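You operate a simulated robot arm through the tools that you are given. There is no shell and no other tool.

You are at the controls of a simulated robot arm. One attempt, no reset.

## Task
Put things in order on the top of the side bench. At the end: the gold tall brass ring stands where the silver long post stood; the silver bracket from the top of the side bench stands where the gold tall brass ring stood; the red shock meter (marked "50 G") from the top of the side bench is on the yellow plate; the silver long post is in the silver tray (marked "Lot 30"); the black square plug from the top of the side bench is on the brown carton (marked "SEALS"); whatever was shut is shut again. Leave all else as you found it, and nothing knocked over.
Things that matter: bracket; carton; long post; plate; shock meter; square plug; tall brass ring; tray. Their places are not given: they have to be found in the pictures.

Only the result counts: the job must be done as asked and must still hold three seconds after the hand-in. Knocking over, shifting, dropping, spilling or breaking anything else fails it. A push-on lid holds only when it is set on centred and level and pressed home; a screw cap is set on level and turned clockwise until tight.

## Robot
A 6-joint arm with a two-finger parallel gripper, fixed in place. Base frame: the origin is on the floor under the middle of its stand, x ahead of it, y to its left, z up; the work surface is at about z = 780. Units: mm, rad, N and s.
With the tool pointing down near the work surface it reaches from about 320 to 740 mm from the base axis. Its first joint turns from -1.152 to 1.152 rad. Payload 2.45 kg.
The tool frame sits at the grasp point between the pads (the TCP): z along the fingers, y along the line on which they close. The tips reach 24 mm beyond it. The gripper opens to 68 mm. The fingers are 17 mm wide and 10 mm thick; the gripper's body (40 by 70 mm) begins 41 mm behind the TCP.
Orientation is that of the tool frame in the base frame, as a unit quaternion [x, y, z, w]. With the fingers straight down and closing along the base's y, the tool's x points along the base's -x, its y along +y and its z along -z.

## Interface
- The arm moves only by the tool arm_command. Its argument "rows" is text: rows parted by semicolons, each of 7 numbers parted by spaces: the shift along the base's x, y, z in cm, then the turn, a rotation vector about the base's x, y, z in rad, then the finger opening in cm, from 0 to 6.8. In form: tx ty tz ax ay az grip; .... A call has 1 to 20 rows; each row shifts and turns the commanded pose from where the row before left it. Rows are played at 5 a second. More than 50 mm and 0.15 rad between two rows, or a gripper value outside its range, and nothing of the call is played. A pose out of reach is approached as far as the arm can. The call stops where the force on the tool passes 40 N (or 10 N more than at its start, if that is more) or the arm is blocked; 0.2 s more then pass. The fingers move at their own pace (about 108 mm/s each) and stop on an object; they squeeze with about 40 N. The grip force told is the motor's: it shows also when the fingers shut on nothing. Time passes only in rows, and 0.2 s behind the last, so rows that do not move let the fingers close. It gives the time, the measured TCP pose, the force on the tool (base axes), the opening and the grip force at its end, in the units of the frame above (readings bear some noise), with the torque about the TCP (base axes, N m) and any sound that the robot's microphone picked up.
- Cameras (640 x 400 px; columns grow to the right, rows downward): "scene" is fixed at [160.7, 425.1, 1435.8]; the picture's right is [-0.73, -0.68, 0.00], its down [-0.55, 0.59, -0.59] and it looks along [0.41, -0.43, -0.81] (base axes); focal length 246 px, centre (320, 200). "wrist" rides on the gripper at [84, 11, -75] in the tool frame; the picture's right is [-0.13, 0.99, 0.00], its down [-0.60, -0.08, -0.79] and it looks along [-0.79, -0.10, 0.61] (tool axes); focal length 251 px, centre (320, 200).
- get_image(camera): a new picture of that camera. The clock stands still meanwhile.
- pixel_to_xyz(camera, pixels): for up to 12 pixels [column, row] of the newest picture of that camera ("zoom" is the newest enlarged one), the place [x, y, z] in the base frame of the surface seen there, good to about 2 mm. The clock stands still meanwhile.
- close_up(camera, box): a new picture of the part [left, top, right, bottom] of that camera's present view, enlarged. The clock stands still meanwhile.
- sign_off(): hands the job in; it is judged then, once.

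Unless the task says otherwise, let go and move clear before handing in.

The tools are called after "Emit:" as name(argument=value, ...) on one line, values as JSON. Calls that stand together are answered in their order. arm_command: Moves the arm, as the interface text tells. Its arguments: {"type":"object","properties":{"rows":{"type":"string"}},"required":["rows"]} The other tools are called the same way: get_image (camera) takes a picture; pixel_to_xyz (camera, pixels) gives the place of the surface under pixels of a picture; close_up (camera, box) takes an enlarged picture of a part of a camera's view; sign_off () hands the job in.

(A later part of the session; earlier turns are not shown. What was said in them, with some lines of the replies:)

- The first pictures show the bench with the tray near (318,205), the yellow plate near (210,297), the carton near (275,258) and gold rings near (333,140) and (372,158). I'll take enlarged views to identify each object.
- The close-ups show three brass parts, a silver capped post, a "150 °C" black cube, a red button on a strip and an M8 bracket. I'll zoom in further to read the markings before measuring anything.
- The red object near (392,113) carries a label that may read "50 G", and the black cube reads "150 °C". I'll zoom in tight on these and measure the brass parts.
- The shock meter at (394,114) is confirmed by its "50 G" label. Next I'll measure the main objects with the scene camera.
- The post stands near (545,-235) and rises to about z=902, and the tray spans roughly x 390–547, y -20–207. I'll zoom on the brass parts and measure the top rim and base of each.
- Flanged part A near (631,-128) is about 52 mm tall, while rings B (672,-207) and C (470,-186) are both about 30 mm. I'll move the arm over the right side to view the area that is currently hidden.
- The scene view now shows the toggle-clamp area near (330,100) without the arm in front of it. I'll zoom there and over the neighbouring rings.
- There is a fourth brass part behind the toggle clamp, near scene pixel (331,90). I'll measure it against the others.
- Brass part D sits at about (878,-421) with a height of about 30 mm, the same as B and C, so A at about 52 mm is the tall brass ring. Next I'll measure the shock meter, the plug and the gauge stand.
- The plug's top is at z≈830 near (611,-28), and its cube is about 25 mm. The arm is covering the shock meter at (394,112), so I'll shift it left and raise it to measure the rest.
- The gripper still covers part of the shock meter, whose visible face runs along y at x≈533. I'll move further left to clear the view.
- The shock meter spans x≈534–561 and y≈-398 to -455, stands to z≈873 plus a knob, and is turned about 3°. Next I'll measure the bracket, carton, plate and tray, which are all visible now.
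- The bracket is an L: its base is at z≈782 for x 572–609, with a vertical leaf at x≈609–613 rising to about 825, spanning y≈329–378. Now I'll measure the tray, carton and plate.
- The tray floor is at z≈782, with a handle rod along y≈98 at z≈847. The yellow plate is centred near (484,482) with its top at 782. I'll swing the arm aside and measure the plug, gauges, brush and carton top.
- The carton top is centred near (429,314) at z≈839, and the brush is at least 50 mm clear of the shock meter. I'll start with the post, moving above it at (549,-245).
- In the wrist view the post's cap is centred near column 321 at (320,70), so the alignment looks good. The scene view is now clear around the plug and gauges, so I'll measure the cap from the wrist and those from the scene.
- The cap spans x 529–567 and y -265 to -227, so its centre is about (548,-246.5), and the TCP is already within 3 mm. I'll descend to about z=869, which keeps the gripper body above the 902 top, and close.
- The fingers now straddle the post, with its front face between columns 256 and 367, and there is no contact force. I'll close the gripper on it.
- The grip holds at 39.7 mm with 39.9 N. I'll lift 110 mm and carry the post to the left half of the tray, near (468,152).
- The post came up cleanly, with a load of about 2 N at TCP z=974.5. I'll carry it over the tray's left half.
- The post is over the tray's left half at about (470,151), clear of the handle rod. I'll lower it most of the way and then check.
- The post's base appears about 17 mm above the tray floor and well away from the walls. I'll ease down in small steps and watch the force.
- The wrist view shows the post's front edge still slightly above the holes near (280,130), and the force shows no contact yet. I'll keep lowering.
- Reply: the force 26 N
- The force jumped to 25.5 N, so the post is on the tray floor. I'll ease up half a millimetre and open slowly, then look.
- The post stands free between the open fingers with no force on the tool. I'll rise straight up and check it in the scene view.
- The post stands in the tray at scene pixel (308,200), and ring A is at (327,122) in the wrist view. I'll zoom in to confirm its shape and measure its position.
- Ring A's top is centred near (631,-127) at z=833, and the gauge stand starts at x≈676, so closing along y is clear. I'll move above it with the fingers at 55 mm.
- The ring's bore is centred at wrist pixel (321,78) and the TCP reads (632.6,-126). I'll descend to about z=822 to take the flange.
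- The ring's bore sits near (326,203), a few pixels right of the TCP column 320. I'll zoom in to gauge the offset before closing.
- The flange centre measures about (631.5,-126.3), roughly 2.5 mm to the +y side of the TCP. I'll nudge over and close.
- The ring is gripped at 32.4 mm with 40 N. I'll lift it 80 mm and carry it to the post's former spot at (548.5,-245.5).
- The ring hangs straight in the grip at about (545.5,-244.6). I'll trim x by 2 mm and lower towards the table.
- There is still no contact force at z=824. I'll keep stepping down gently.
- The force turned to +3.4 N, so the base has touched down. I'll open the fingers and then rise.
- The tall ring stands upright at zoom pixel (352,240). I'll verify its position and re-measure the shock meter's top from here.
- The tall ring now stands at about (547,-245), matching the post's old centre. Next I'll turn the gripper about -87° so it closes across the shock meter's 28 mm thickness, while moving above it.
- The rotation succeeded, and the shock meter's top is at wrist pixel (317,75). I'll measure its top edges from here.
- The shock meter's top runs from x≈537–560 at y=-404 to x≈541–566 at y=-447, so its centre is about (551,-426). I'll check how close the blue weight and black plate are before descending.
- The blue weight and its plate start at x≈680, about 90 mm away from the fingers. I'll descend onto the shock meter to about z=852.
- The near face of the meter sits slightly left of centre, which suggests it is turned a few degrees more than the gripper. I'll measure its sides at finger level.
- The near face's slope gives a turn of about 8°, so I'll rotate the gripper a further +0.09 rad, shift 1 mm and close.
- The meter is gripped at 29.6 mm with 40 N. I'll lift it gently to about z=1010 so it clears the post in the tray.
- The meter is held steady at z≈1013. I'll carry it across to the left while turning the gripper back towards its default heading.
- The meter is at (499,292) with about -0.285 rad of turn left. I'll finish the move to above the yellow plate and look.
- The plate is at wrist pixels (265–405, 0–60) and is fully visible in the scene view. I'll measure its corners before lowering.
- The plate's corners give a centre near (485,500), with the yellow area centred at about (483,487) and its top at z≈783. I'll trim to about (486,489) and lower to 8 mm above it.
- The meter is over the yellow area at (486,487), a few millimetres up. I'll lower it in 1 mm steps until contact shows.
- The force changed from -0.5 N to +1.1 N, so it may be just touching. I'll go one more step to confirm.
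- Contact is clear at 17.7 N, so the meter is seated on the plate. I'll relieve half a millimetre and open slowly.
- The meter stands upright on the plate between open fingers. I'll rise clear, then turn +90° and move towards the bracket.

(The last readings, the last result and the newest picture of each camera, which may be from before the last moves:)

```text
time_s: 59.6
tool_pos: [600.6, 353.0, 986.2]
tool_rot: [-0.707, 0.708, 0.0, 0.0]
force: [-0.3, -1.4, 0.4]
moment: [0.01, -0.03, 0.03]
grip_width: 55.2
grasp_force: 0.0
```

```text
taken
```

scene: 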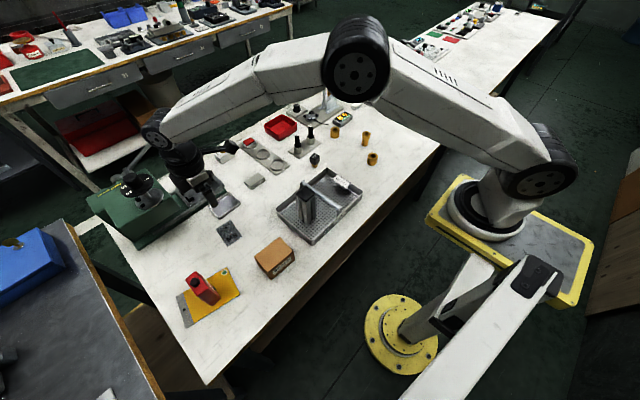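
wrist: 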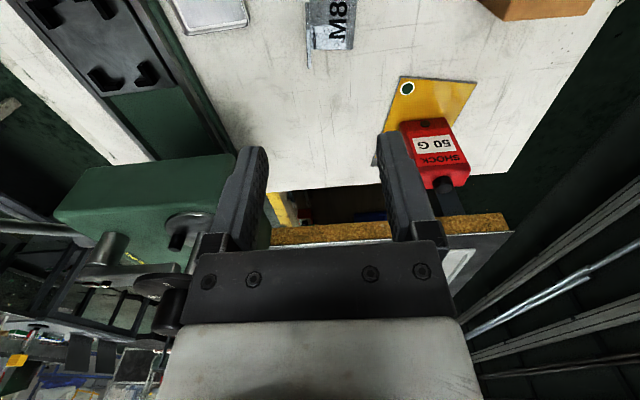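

The meter stands upright on the plate at scene pixel (203,285), and the bracket is at wrist pixel (330,22). I'll measure the bracket leaf and its neighbours closely.

Emit:
close_up(camera="scene", box=[195, 185, 255, 250])

Emit:
pixel_to_xyz(camera="zoom", pixels=[[315, 222], [240, 260], [280, 245], [380, 310], [320, 350], [330, 290], [305, 275], [230, 260], [340, 240], [360, 280], [180, 150], [200, 230]])

Emit:
close_up(camera="wrist", box=[280, 0, 380, 70])

Emit:
pixel_to_xyz(camera="zoom", pixels=[[180, 200], [192, 240], [200, 30], [230, 100], [300, 100], [450, 290], [480, 20], [210, 290], [185, 100], [165, 30]])

```text
6.15 times, centred on (225, 218) of scene
```

zoom: 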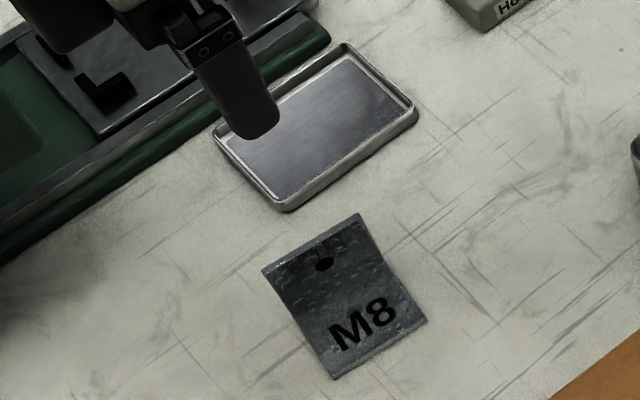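

```text
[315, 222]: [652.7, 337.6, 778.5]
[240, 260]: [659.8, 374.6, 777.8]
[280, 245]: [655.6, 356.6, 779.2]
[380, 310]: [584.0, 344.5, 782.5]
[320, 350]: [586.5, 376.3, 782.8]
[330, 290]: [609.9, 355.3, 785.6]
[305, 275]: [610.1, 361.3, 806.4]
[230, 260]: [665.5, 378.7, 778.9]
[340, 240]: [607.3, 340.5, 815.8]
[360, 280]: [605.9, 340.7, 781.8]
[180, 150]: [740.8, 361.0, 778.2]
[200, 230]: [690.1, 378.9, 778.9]
```

```text
5.71 times, centred on (330, 35) of wrist
```

zoom: 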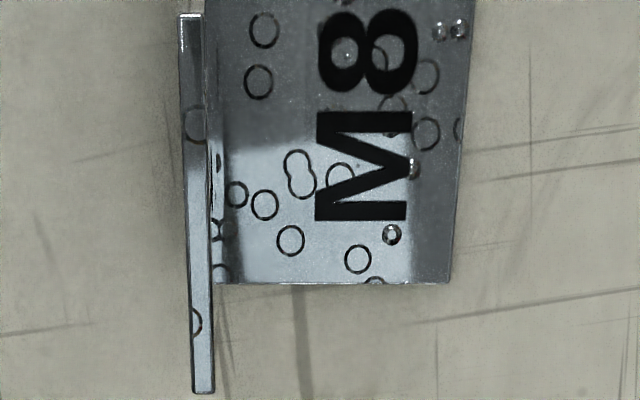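

```text
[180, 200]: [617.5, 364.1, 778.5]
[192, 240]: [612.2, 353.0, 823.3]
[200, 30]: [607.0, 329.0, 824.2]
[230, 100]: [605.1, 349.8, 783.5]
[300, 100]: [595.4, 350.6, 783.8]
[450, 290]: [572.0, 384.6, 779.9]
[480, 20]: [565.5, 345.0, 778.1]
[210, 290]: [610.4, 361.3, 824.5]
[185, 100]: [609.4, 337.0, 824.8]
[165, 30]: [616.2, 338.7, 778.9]
```

The bracket's leaf centreline runs from about (608,329) to (612,361), so it is turned about -8° with its centre near (610.8,353) and its top at z≈824.5. I'll turn -0.14 rad, narrow the fingers to 40 mm and come down to z≈880 for a check.

Emit:
arm_command(rows="0.5 0 -2.5 0 0 -0.07 4.0; 0.5 0 -2.5 0 0 -0.07 4.0; 0 0 -3 0 0 0 4.0; 0 0 -2.6 0 0 0 4.0; 0 0 0 0 0 0 4.0; 0 0 0 0 0 0 4.0")

Emit:
get_image(camera="wrist")

Emit:
close_up(camera="wrist", box=[250, 20, 400, 160])

```text
time_s: 61.0
tool_pos: [610.6, 351.0, 879.4]
tool_rot: [-0.654, 0.756, 0.0, -0.001]
force: [-0.3, 0.1, -1.1]
moment: [0.02, -0.01, -0.02]
grip_width: 40.1
grasp_force: 0.1
```

```text
taken
```

wrist: 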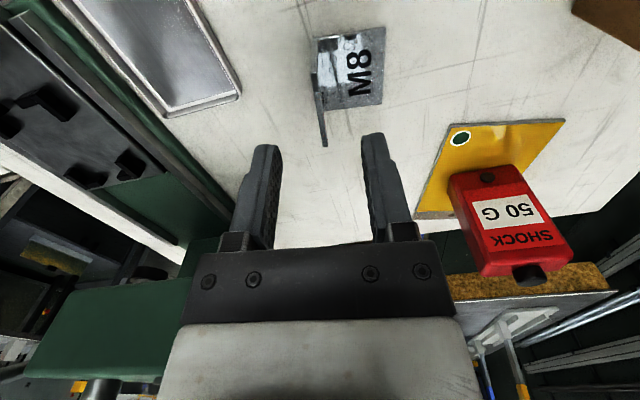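

```text
2.86 times, centred on (325, 90) of wrist
```

zoom: 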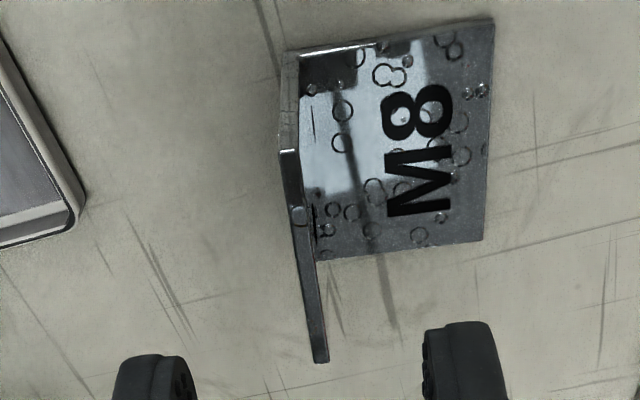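

The leaf passes through wrist pixel (320,113), which is exactly below the TCP, and its tilt matches the gripper's heading. I'll descend to about z=814 and check.

Emit:
arm_command(rows="0 0.1 -3 0 0 0 4.0; 0 0 -2.5 0 0 0 4.0; 0 0 -0.9 0 0 0 4.0; 0 0 0 0 0 0 4.0; 0 0 0 0 0 0 4.0")

Emit:
get_image(camera="wrist")

Emit:
close_up(camera="wrist", box=[220, 100, 420, 260])

```text
time_s: 62.2
tool_pos: [607.5, 351.5, 813.8]
tool_rot: [-0.655, 0.756, 0.001, 0.0]
force: [-0.3, 0.7, -0.4]
moment: [-0.02, 0.0, 0.01]
grip_width: 39.9
grasp_force: 0.1
```

```text
taken
```

wrist: 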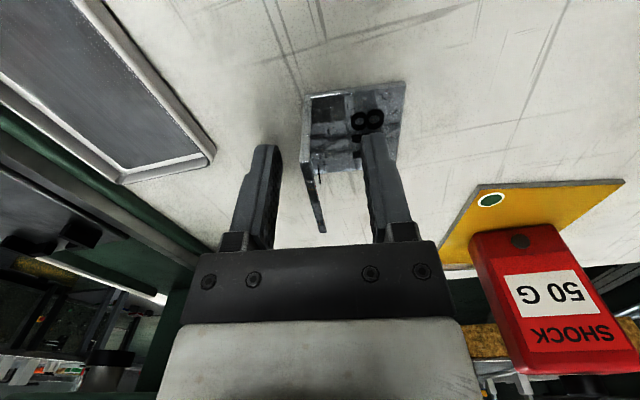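

```text
2.50 times, centred on (320, 180) of wrist
```

zoom: 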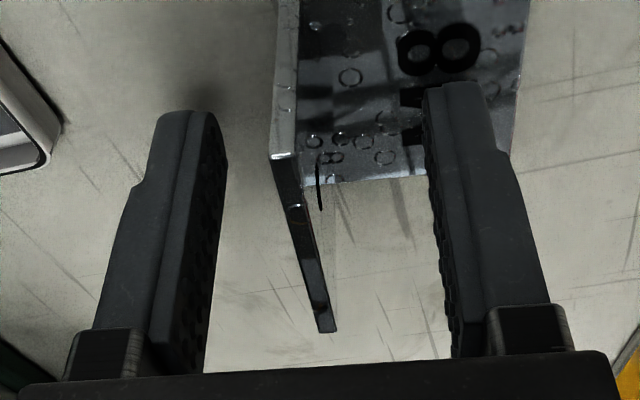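

The leaf sits about 3 mm to the +x side of centre (zoom column 303 at row 254), which matches the TCP reading of 607.5. I'll shift +3 mm in x and close.

Emit:
arm_command(rows="0.3 0 0 0 0 0 4.0; 0 0 0 0 0 0 4.0; 0 0 0 0 0 0 2.5; 0 0 0 0 0 0 1.2; 0 0 0 0 0 0 0; 0 0 0 0 0 0 0; 0 0 0 0 0 0 0")

Emit:
get_image(camera="wrist")

```text
time_s: 63.8
tool_pos: [612.2, 352.8, 814.4]
tool_rot: [-0.655, 0.756, 0.0, 0.0]
force: [-1.5, 0.3, 0.1]
moment: [-0.03, 0.04, -0.04]
grip_width: 3.4
grasp_force: 27.1
```

```text
taken
```

wrist: 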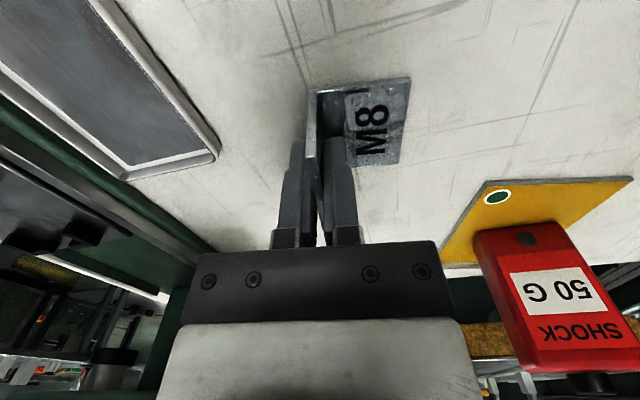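

The fingers have stopped at 3.4 mm on the leaf with 27 N and still building. I'll hold a moment, then lift gently.

Emit:
arm_command(rows="0 0 0 0 0 0 0; 0 0 0 0 0 0 0; 0 0 0.3 0 0 0 0; 0 0 0.7 0 0 0 0; 0 0 2 0 0 0 0; 0 0 0 0 0 0 0")

Emit:
get_image(camera="wrist")

Emit:
close_up(camera="scene", box=[180, 170, 270, 260])

```text
time_s: 65.2
tool_pos: [613.5, 354.4, 846.0]
tool_rot: [-0.655, 0.756, -0.001, 0.001]
force: [0.4, -0.6, -1.1]
moment: [-0.01, 0.01, -0.04]
grip_width: 3.7
grasp_force: 26.5
```

```text
taken
```

wrist: 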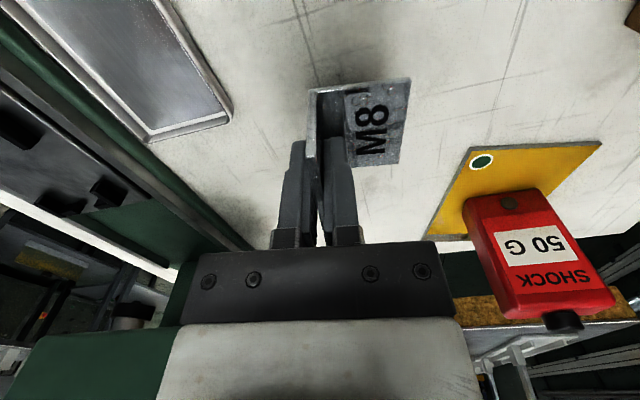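

```text
4.44 times, centred on (225, 215) of scene
```

zoom: 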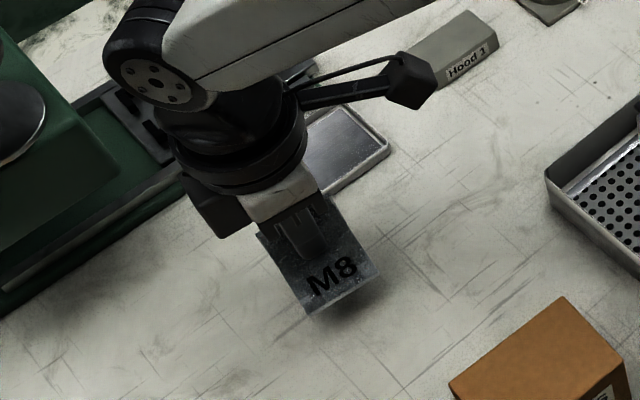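

The bracket hangs level from its leaf. I'll raise it to about z=950 and carry it across to above the ring's former spot, aiming the TCP at (648,-130) so that the bracket's footprint centres on (631,-127).

Emit:
arm_command(rows="0 0 3 0 0 0 0; 0 0 4 0 0 0 0; 0 0 3.5 0 0 0 0; 0.29 -3.0 0 0 0 0 0; 0.29 -4.0 0 0 0 0 0; 0.29 -4.0 0 0 0 0 0; 0.29 -4.0 0 0 0 0 0; 0.29 -4.0 0 0 0 0 0; 0.29 -4.0 0 0 0 0 0; 0.29 -4.0 0 0 0 0 0; 0.29 -4.0 0 0 0 0 0; 0.29 -4.0 0 0 0 0 0; 0.29 -4.0 0 0 0 0 0; 0.29 -4.0 0 0 0 0 0; 0.29 -4.0 0 0 0 0 0; 0 -1.3 0 0 0 0 0; 0 0 0 0 0 0 0; 0 0 0 0 0 0 0")

Emit:
get_image(camera="wrist")

Emit:
close_up(camera="scene", box=[280, 80, 400, 170])

```text
time_s: 69.0
tool_pos: [648.4, -131.5, 949.3]
tool_rot: [-0.655, 0.756, 0.0, 0.0]
force: [-0.2, 1.4, -1.5]
moment: [-0.06, 0.01, -0.02]
grip_width: 3.6
grasp_force: 27.4
```

```text
taken
```

wrist: 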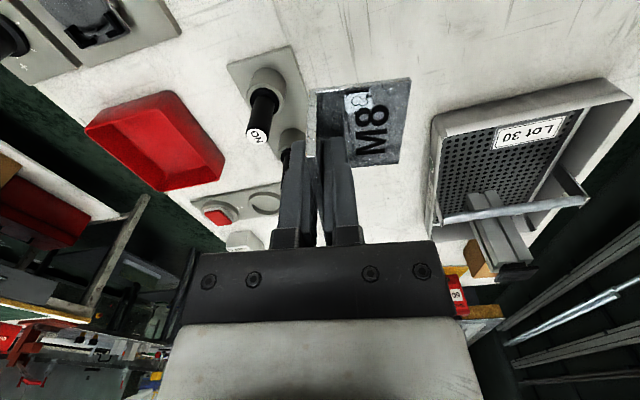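

```text
4.44 times, centred on (340, 125) of scene
```

zoom: 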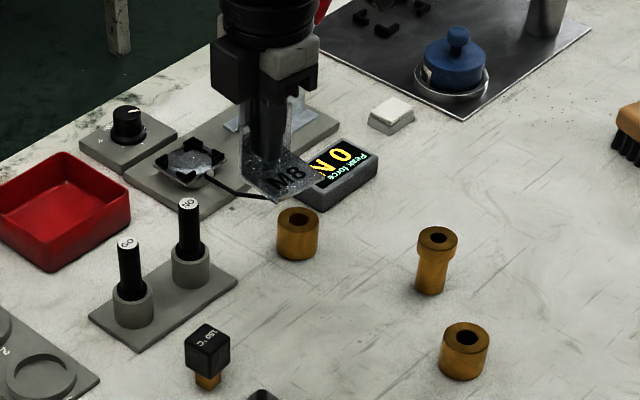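

The bracket is above the target at (648,-131.5), clear of the gauges and ring B. I'll descend to about 8 mm above the table and re-check.

Emit:
arm_command(rows="0 0.1 -3 0 0 0 0; 0 0 -3.5 0 0 0 0; 0 0 -3 0 0 0 0; 0 0 -2 0 0 0 0; 0 0 -1.2 0 0 0 0; 0 0 0 0 0 0 0; 0 0 0 0 0 0 0")

Emit:
get_image(camera="wrist")

Emit:
close_up(camera="scene", box=[290, 90, 380, 160])

```text
time_s: 70.6
tool_pos: [647.0, -129.7, 823.5]
tool_rot: [-0.655, 0.756, 0.0, -0.001]
force: [-0.5, 0.5, -1.6]
moment: [-0.03, 0.01, 0.01]
grip_width: 3.3
grasp_force: 27.2
```

```text
taken
```

wrist: 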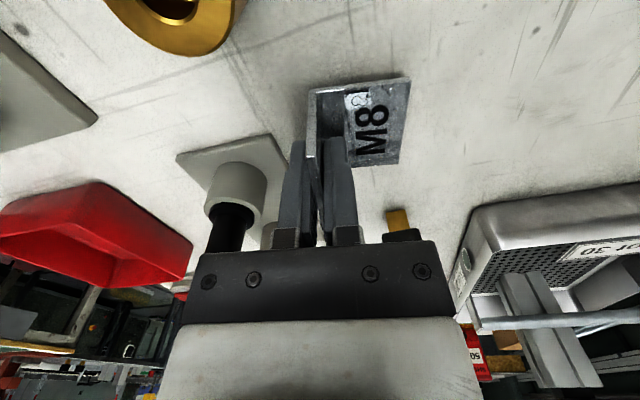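

```text
5.71 times, centred on (335, 125) of scene
```

zoom: 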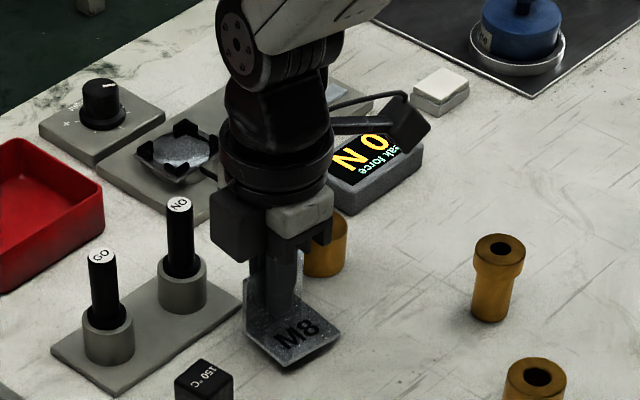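

The bracket is a few millimetres above the table with space all round. I'll check where its base lies before setting it down.

Emit:
pixel_to_xyz(camera="zoom", pixels=[[250, 340], [280, 360], [333, 335], [300, 340], [250, 290], [285, 300], [310, 300]])

Emit:
pixel_to_xyz(camera="wrist", pixels=[[400, 85], [395, 155], [350, 110], [313, 130], [345, 150], [360, 160], [315, 95], [280, 160], [215, 165]])

```text
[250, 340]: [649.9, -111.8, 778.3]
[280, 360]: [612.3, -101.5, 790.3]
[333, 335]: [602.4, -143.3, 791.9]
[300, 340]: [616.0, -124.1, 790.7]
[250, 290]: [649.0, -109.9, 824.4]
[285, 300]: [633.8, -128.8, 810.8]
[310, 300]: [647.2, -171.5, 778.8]
```

```text
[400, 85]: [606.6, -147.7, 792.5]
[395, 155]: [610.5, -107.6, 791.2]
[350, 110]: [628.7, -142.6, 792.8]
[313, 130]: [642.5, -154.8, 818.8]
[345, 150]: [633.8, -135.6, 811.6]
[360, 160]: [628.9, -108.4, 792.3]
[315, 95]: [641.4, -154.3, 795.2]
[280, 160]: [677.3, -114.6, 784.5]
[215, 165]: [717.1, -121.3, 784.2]
```

The base spans (602,-145) to (612,-101) with the leaf near x≈647, so its footprint centre is about (627,-128). It is about 8 mm up, and I'll lower it in small steps.

Emit:
arm_command(rows="0.1 0 -0.3 0 0 0 0; 0 0 -0.2 0 0 0 0; 0 0 0 0 0 0 0; 0 0 0 0 0 0 0")

```text
time_s: 71.6
tool_pos: [648.7, -128.9, 817.8]
tool_rot: [-0.655, 0.756, -0.001, 0.0]
force: [-0.2, 0.7, -0.2]
moment: [0.0, -0.01, 0.0]
grip_width: 3.7
grasp_force: 27.0
```

Emit:
arm_command(rows="0 0 -0.1 0 0 0 0; 0 0 -0.1 0 0 0 0; 0 0 0 0 0 0 0")

```text
time_s: 72.4
tool_pos: [649.4, -128.5, 815.9]
tool_rot: [-0.654, 0.756, 0.0, 0.0]
force: [1.2, 0.5, -1.5]
moment: [0.02, -0.01, 0.02]
grip_width: 3.8
grasp_force: 27.2
```

Emit:
arm_command(rows="0 0 -0.1 0 0 0 0; 0 0 0 0 0 0 0; 0 0 0 0 0 0 0")

```text
time_s: 73.2
tool_pos: [649.3, -128.1, 815.3]
tool_rot: [-0.655, 0.756, 0.0, 0.0]
force: [0.8, 1.0, -1.8]
moment: [0.05, -0.02, -0.05]
grip_width: 3.8
grasp_force: 27.2
```

Emit:
arm_command(rows="0 0 -0.1 0 0 0 0; 0 0 0 0 0 0 0")

```text
time_s: 73.8
tool_pos: [649.0, -127.8, 814.4]
tool_rot: [-0.655, 0.756, 0.0, 0.0]
force: [0.2, -0.1, 0.6]
moment: [0.03, 0.0, -0.02]
grip_width: 3.9
grasp_force: 27.2
```

The vertical force rose from -1.8 N to +0.6 N, so the base may be starting to touch. I'll take one more step.

Emit:
arm_command(rows="0 0 -0.1 0 0 0 0; 0 0 0 0 0 0 0")

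Emit:
close_up(camera="wrist", box=[270, 60, 430, 180])

```text
time_s: 74.4
tool_pos: [648.4, -128.9, 814.3]
tool_rot: [-0.655, 0.756, -0.001, 0.001]
force: [-5.5, 2.5, 18.2]
moment: [0.07, 0.23, -0.01]
grip_width: 3.6
grasp_force: 26.9
```

```text
3.33 times, centred on (350, 120) of wrist
```

zoom: 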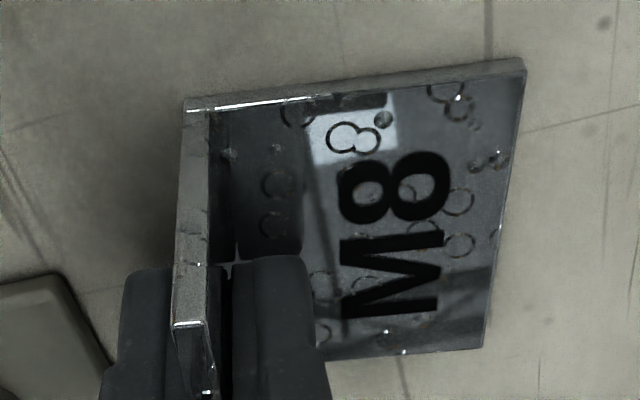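

Contact is firm at 18 N and the base sits flat. I'll relieve slightly, open only to 20 mm to stay off the gauge stand, and rise straight up.

Emit:
arm_command(rows="0 0 0.06 0 0 0 0; 0 0 0 0 0 0 0.8; 0 0 0 0 0 0 1.4; 0 0 0 0 0 0 2.0; 0 0 0 0 0 0 2.0")

Emit:
get_image(camera="wrist")

```text
time_s: 75.6
tool_pos: [649.5, -129.5, 813.1]
tool_rot: [-0.655, 0.756, 0.001, 0.0]
force: [-0.2, 0.2, -0.5]
moment: [0.0, -0.03, -0.01]
grip_width: 19.9
grasp_force: 0.0
```

```text
taken
```

wrist: 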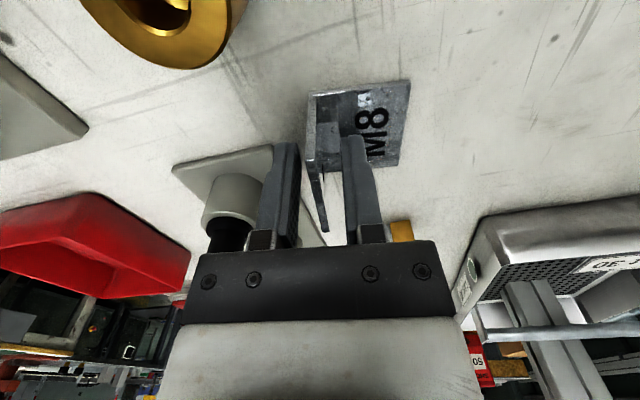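

The fingers are clear of the leaf on both sides. I'll rise straight up, then turn back to the default heading while moving above the plug at about (608,-25).

Emit:
arm_command(rows="0 0 1 0 0 0 2.0; 0 0 3 0 0 0 2.0; 0 0 4 0 0 0 2.0; 0 0 4.5 0 0 0 2.0; -0.41 1.04 0 0 0 -0.143 4.5; -0.41 1.04 0 0 0 -0.143 4.5; -0.41 1.04 0 0 0 -0.143 4.5; -0.41 1.04 0 0 0 -0.143 4.5; -0.41 1.04 0 0 0 -0.143 4.5; -0.41 1.04 0 0 0 -0.143 4.5; -0.41 1.04 0 0 0 -0.143 4.5; -0.41 1.04 0 0 0 -0.143 4.5; -0.41 1.04 0 0 0 -0.143 4.5; -0.41 1.04 0 0 0 -0.143 4.5; 0 0 0 0 0 0 4.5; 0 0 0 0 0 0 4.5")

Emit:
get_image(camera="wrist")

Emit:
get_image(camera="scene")

```text
time_s: 79.0
tool_pos: [609.4, -23.7, 940.4]
tool_rot: [0.001, 1.0, 0.001, 0.0]
force: [-0.3, 0.2, -0.6]
moment: [0.0, 0.01, 0.01]
grip_width: 45.0
grasp_force: 0.1
```

```text
taken
```

wrist: 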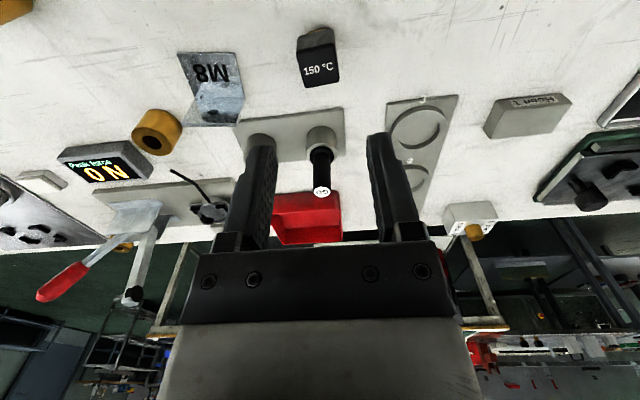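

```text
taken
```

scene: 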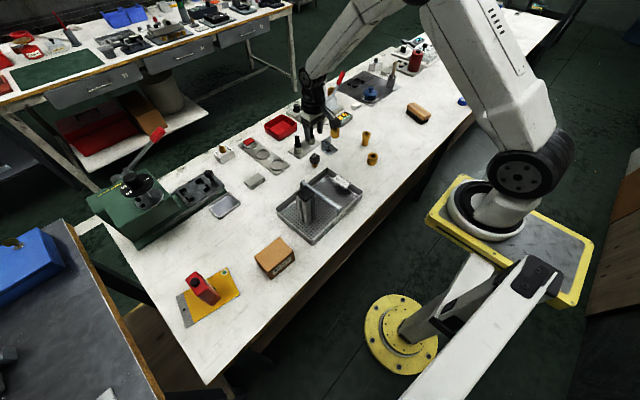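

The bracket stands at wrist pixel (215,90) and the plug is at (318,60), nearly below the TCP. I'll measure the plug's top.

Emit:
close_up(camera="wrist", box=[280, 15, 360, 100])

Emit:
pixel_to_xyz(camera="zoom", pixels=[[245, 200], [400, 180], [410, 305], [260, 320], [330, 250], [300, 130], [350, 70], [250, 260], [400, 240]])

Emit:
close_up(camera="scene", box=[295, 140, 335, 180])

Emit:
pixel_to_xyz(camera="zoom", pixels=[[320, 110], [275, 160], [355, 150], [310, 200], [310, 250], [325, 280], [360, 200], [280, 200]])

```text
4.71 times, centred on (320, 58) of wrist
```

zoom: 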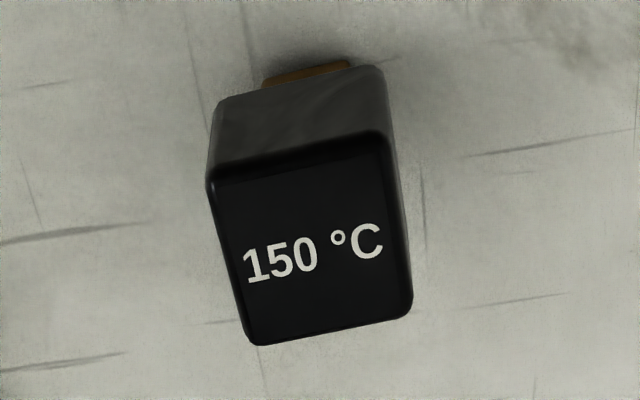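

```text
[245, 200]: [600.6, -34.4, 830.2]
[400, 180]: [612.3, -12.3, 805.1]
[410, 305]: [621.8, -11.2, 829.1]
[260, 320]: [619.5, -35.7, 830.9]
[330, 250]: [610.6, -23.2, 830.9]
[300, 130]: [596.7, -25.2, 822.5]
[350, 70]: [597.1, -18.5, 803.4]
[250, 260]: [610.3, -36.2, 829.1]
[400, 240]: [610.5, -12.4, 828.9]
```

```text
10.00 times, centred on (315, 160) of scene
```

zoom: 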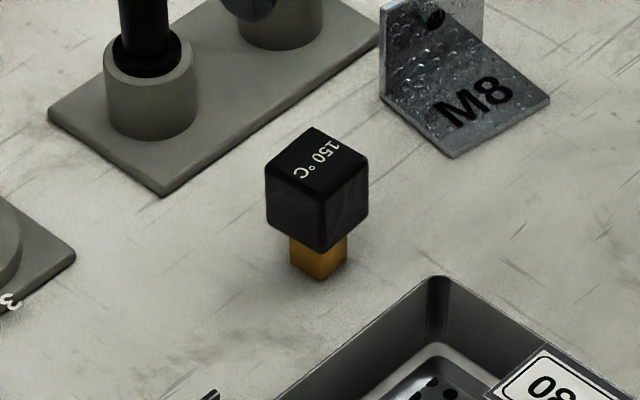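

```text
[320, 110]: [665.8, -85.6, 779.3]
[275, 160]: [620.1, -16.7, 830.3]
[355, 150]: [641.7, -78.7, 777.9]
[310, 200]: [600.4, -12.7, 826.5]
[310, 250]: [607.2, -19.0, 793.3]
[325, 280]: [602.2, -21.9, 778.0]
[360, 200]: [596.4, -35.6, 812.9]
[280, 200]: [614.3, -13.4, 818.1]
```

The cube is centred at about (609.5,-24), spanning z 803–830, and the TCP is right above it. I'll descend to about z=817 and check.

Emit:
arm_command(rows="0 0 -3.5 0 0 0 4.5; 0 0 -3.5 0 0 0 4.5; 0 0 -3.3 0 0 0 4.5; 0 0 -2 0 0 0 4.5; 0 0 0 0 0 0 4.5; 0 0 0 0 0 0 4.5")

Emit:
get_image(camera="wrist")

Emit:
close_up(camera="wrist", box=[220, 100, 420, 260])

```text
time_s: 80.4
tool_pos: [606.6, -20.0, 814.5]
tool_rot: [0.0, 1.0, 0.001, 0.0]
force: [0.7, -0.6, -0.3]
moment: [-0.02, -0.03, 0.0]
grip_width: 44.9
grasp_force: 0.2
```

```text
taken
```

wrist: 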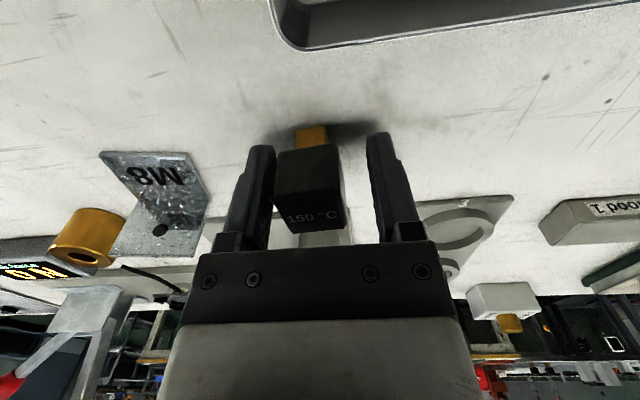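

```text
2.50 times, centred on (320, 180) of wrist
```

zoom: 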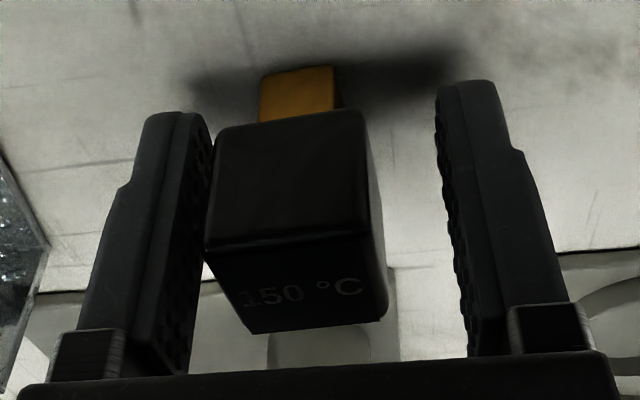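

The cube sits about 4 mm left of centre, which matches the TCP reading of y=-20. I'll shift -4 mm in y and +2.5 mm in x, then look again.

Emit:
arm_command(rows="0.2 -0.4 0 0 0 0 4.5; 0 0 0 0 0 0 4.5; 0 0 0 0 0 0 4.5")

Emit:
close_up(camera="wrist", box=[220, 100, 420, 260])

```text
time_s: 81.2
tool_pos: [609.7, -26.3, 815.5]
tool_rot: [0.001, 1.0, 0.0, 0.0]
force: [0.2, -0.5, -0.5]
moment: [0.0, -0.02, 0.02]
grip_width: 45.1
grasp_force: 0.0
```

```text
2.50 times, centred on (320, 180) of wrist
```

zoom: 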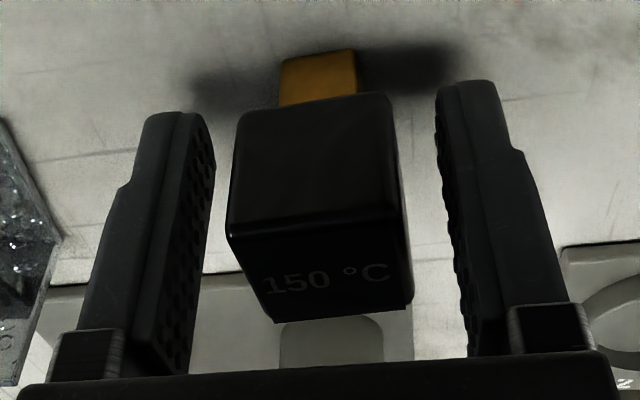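

The cube is now centred between the fingers. I'll close on it.

Emit:
arm_command(rows="0 0 0 0 0 0 3.5; 0 0 0 0 0 0 2.5; 0 0 0 0 0 0 1.0; 0 0 0 0 0 0 1.0; 0 0 0 0 0 0 1.0")

Emit:
get_image(camera="wrist")

```text
time_s: 82.4
tool_pos: [610.2, -26.1, 814.2]
tool_rot: [0.001, 1.0, 0.0, 0.0]
force: [1.2, 0.7, 0.4]
moment: [0.02, 0.0, 0.04]
grip_width: 27.5
grasp_force: 40.0
```

```text
taken
```

wrist: 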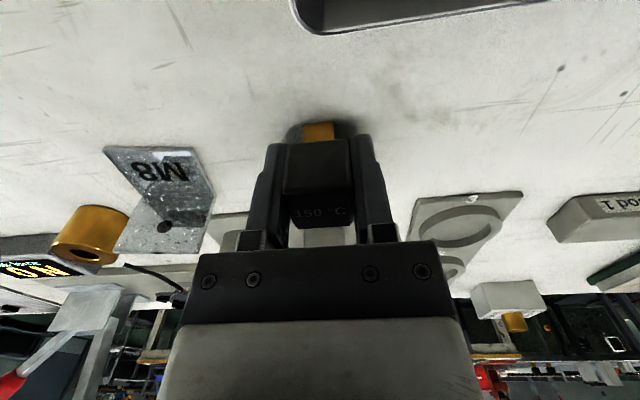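

The plug is gripped at 27.5 mm with 40 N. I'll lift it 170 mm, above the post, and carry it over the carton at (429,314).

Emit:
arm_command(rows="0 0 1 0 0 0 1.0; 0 0 3 0 0 0 1.0; 0 0 4.5 0 0 0 1.0; 0 0 4.5 0 0 0 1.0; 0 0 4 0 0 0 1.0; 0 0 0 0 0 0 1.0; -2.01 3.78 0 0 0 0 1.0; -2.01 3.78 0 0 0 0 1.0; -2.01 3.78 0 0 0 0 1.0; -2.01 3.78 0 0 0 0 1.0; -2.01 3.78 0 0 0 0 1.0; -2.01 3.78 0 0 0 0 1.0; -2.01 3.78 0 0 0 0 1.0; -2.01 3.78 0 0 0 0 1.0; -2.01 3.78 0 0 0 0 1.0; 0 0 0 0 0 0 1.0; 0 0 0 0 0 0 1.0")

Emit:
get_image(camera="wrist")

Emit:
get_image(camera="scene")

```text
time_s: 86.0
tool_pos: [433.2, 314.1, 987.3]
tool_rot: [0.001, 1.0, 0.0, 0.0]
force: [-0.1, -0.7, -0.8]
moment: [-0.01, -0.04, 0.01]
grip_width: 27.4
grasp_force: 39.9
```

```text
taken
```

wrist: 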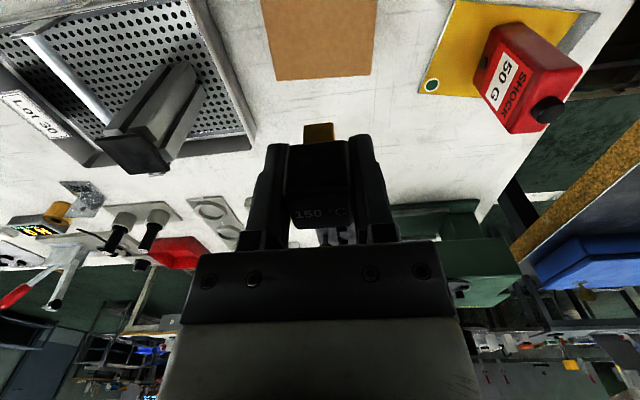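

```text
taken
```

scene: 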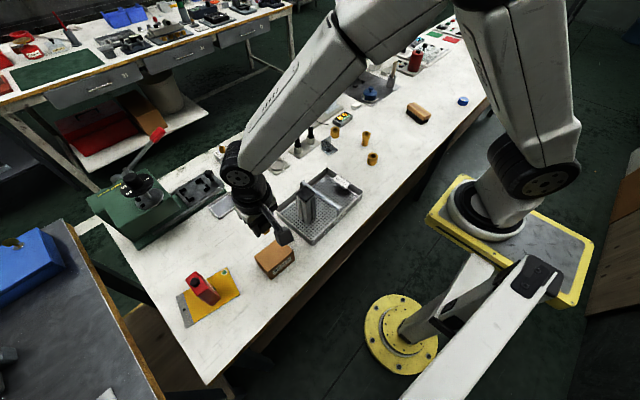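

The carton top spans wrist columns 265–375, with its far edge near row 78. I'll measure that edge to fix the carton's centre before lowering.

Emit:
pixel_to_xyz(camera="wrist", pixels=[[280, 72], [368, 68], [325, 70], [325, 30], [270, 10], [375, 8]])

Emit:
close_up(camera="scene", box=[245, 225, 305, 285])

Emit:
pixel_to_xyz(camera="zoom", pixels=[[195, 175], [290, 285], [455, 155], [320, 150], [370, 90], [280, 200]])

```text
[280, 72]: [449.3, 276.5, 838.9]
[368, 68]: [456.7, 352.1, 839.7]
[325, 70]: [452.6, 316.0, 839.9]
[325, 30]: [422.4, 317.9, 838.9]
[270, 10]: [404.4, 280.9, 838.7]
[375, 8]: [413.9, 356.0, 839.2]
```

```text
6.67 times, centred on (275, 255) of scene
```

zoom: 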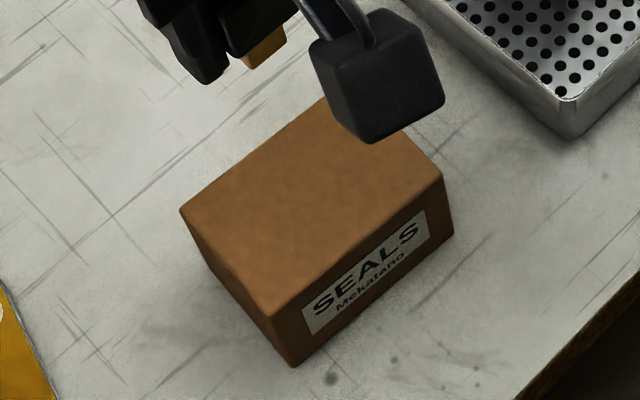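

```text
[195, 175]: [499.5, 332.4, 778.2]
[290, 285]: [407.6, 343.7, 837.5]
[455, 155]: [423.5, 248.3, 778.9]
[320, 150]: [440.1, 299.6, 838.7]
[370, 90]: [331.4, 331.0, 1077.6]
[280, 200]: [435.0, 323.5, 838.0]
```

The carton top runs from x≈398 to 455 and y≈275 to 355 at z≈839, so its centre is about (428,315). I'll trim x and lower to about 6 mm above it.

Emit:
arm_command(rows="-0.4 0.1 -2.5 0 0 0 1.0; 0 0 -3.5 0 0 0 1.0; 0 0 -3 0 0 0 1.0; 0 0 -1.5 0 0 0 1.0; 0 0 0 0 0 0 1.0; 0 0 0 0 0 0 1.0")

Emit:
get_image(camera="wrist")

```text
time_s: 87.4
tool_pos: [429.2, 314.3, 880.3]
tool_rot: [0.0, 1.0, 0.0, 0.0]
force: [-0.3, 0.3, -0.4]
moment: [-0.01, 0.01, 0.02]
grip_width: 27.1
grasp_force: 39.8
```

```text
taken
```

wrist: 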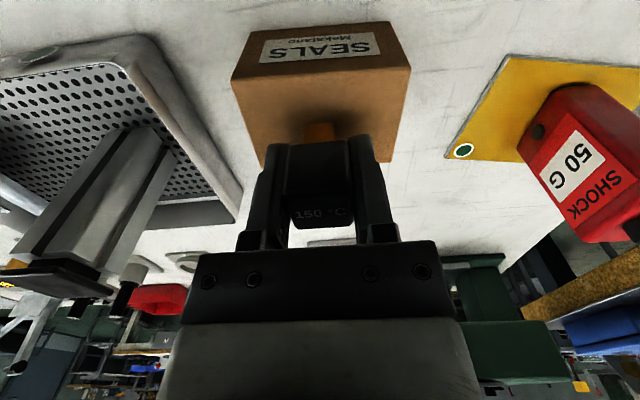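

The plug's brass stem is over the middle of the carton top. I'll lower it in small steps.

Emit:
arm_command(rows="0 0 -0.2 0 0 0 1.0; 0 0 -0.1 0 0 0 1.0; 0 0 -0.1 0 0 0 1.0; 0 0 0 0 0 0 1.0")

```text
time_s: 88.4
tool_pos: [426.6, 312.7, 875.5]
tool_rot: [0.001, 1.0, -0.001, 0.0]
force: [-0.3, 0.1, -0.4]
moment: [-0.03, 0.0, -0.02]
grip_width: 27.4
grasp_force: 40.0
```

Emit:
arm_command(rows="0 0 -0.1 0 0 0 1.0; 0 0 0 0 0 0 1.0; 0 0 0 0 0 0 1.0")

```text
time_s: 89.2
tool_pos: [427.0, 314.0, 875.2]
tool_rot: [0.001, 1.0, 0.001, 0.0]
force: [-0.4, -2.1, 4.3]
moment: [-0.03, 0.05, 0.01]
grip_width: 27.4
grasp_force: 39.9
```

The force shows 4.3 N, so the stem is on the carton. I'll open slowly and check that it stands.

Emit:
arm_command(rows="0 0 -0.03 0 0 0 1.0; 0 0 0 0 0 0 3.0; 0 0 0 0 0 0 3.8; 0 0 0 0 0 0 4.8; 0 0 0 0 0 0 4.8")

Emit:
get_image(camera="wrist")

```text
time_s: 90.4
tool_pos: [426.4, 313.1, 874.2]
tool_rot: [0.002, 1.0, -0.001, -0.001]
force: [0.5, 0.7, 0.1]
moment: [0.01, -0.02, -0.01]
grip_width: 47.7
grasp_force: 0.0
```

```text
taken
```

wrist: 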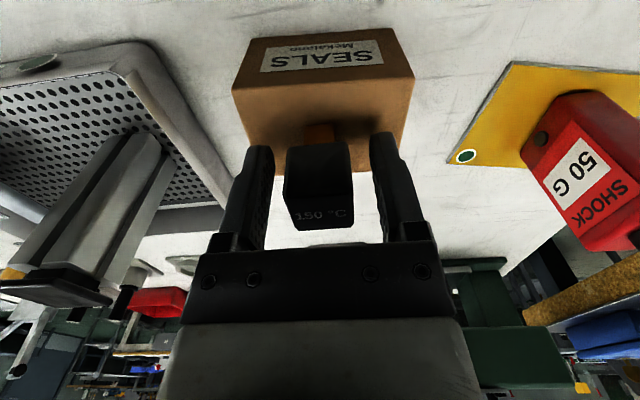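

The plug stands alone on the carton between the open fingers. I'll rise straight up, move clear and inspect the whole bench.

Emit:
arm_command(rows="0 0 1 0 0 0 4.8; 0 0 3 0 0 0 4.8; 0 0 4.5 0 0 0 4.8; 0 0 4.5 0 0 0 4.8; 0 0 4.5 0 0 0 4.8; -1 -4 1 0 0 0 6.0; -1 -4 1 0 0 0 6.8; -1 -4 1 0 0 0 6.8; -1 -4 1 0 0 0 6.8; 0 0 0 0 0 0 6.8; 0 0 0 0 0 0 6.8")

Emit:
get_image(camera="scene")

Emit:
get_image(camera="wrist")

```text
time_s: 92.8
tool_pos: [385.2, 148.5, 1091.5]
tool_rot: [0.001, 1.0, 0.0, 0.0]
force: [0.4, -0.5, -0.6]
moment: [-0.02, 0.01, -0.03]
grip_width: 68.1
grasp_force: 0.1
```

```text
taken
```

scene: 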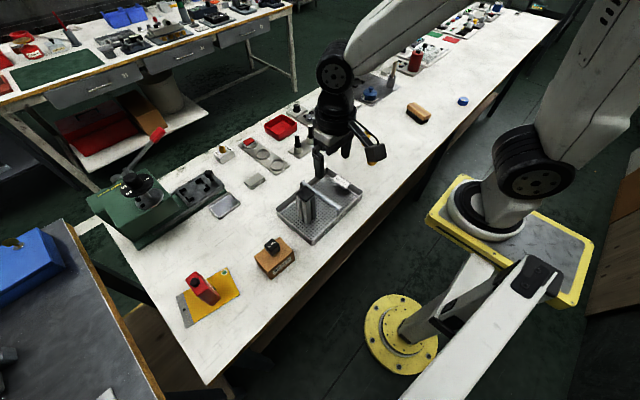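

```text
taken
```

wrist: 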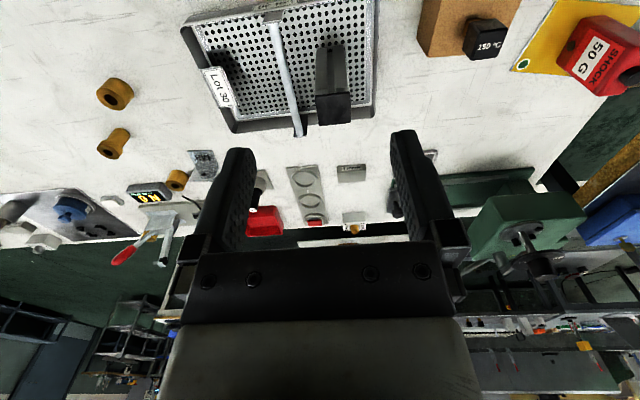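

The plug is on the carton, the meter on the plate and the post in the tray. I'll move the arm further aside and take close-ups for the final check.

Emit:
arm_command(rows="-0.5 -4.5 0.5 0 0 0 6.8; -0.5 -4.5 0.5 0 0 0 6.8; -0.5 -4.5 0.5 0 0 0 6.8; -0.5 -4.5 0.5 0 0 0 6.8; -0.5 -4.5 0.5 0 0 0 6.8; -0.5 -4.5 0.5 0 0 0 6.8; 0 0 0 0 0 0 6.8")

Emit:
close_up(camera="scene", box=[280, 90, 400, 180])

Emit:
close_up(camera="scene", box=[165, 165, 375, 335])

Emit:
get_image(camera="scene")

```text
time_s: 94.4
tool_pos: [357.9, -120.6, 1119.4]
tool_rot: [0.001, 1.0, 0.0, 0.0]
force: [0.0, 0.0, -0.7]
moment: [0.01, -0.04, 0.0]
grip_width: 68.2
grasp_force: 0.0
```

```text
4.44 times, centred on (340, 135) of scene
```

zoom: 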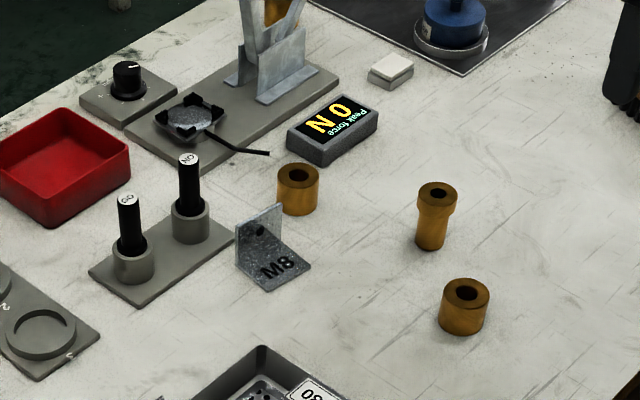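

```text
2.35 times, centred on (270, 250) of scene
```

zoom: 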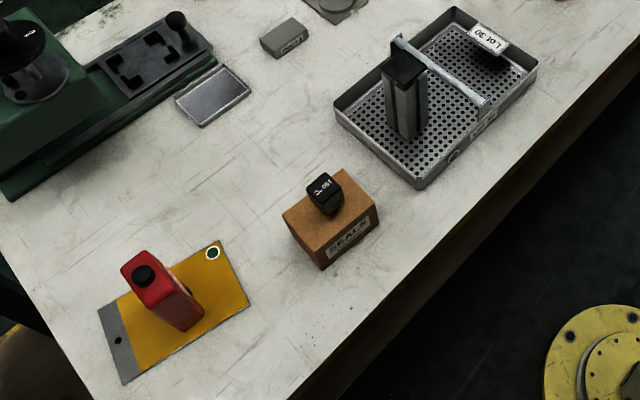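

```text
taken
```

scene: 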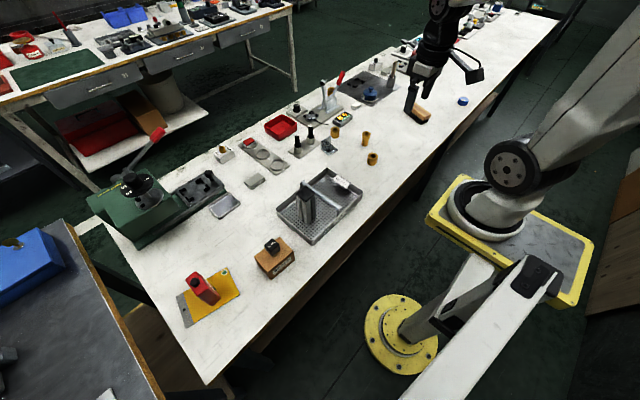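

Everything stands upright and the untouched items look unchanged. I'll do one last measurement of the bracket, plug and post positions.

Emit:
close_up(camera="scene", box=[300, 125, 360, 165])

Emit:
pixel_to_xyz(camera="zoom", pixels=[[215, 190], [290, 280], [385, 215], [310, 225], [320, 130], [200, 240], [265, 180], [210, 220], [170, 235]])

Emit:
pixel_to_xyz(camera="scene", pixels=[[272, 245], [272, 250], [306, 190], [306, 220], [200, 280], [366, 133], [372, 154]])

```text
10.00 times, centred on (330, 145) of scene
```

zoom: 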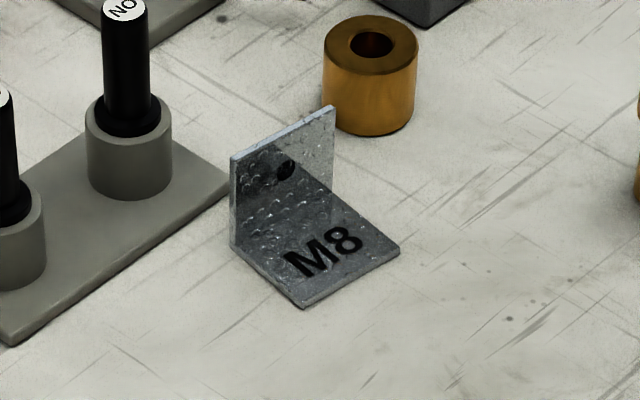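

```text
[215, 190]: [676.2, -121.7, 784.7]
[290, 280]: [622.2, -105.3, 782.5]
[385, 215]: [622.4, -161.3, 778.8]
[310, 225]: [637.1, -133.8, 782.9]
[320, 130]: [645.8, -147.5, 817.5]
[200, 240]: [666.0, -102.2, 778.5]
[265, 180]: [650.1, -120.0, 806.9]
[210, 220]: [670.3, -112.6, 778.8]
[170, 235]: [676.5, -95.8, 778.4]
```

```text
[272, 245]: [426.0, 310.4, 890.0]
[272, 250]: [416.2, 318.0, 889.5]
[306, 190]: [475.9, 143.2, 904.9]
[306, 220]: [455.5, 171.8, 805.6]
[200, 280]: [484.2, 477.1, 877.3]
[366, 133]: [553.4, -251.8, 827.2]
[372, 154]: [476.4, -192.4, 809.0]
```

The bracket's footprint is centred on about (629,-128), where the ring stood. The ring is at (547,-245), the plug is on the carton (top z≈890), and the post and meter are upright in their places. The hand is clear and open, so I'm handing in the job.

Emit:
sign_off()

```text
The job is handed in.
```

The job is handed in, and all five items were in place and upright at the last check. I don't have the verdict, only my own final pictures and measurements.

| Item | Where it is now |
|---|---|
| Gold tall brass ring | At about (547, -245), where the silver post stood |
| Silver bracket (M8) | Footprint centred at about (629, -128), where the ring stood |
| Red shock meter (50 G) | On the yellow part of the plate |
| Silver long post | Standing in the left half of the "Lot 30" tray |
| Black square plug | On top of the "SEALS" carton |

- **Identification:** two items had no marking to go by. I took the flanged brass part as the tall ring because it is about 52 mm high, while the other three brass rings are about 30 mm. I took the black cube marked "150 °C" as the square plug.
- **Turned items:** the shock meter is turned about 90° from how it stood before. The bracket kept its original heading.
- **Rest of the bench:** I opened nothing, so there was nothing to shut again. In the last pictures the untouched items looked undisturbed and nothing was knocked over. The gripper is open and clear.
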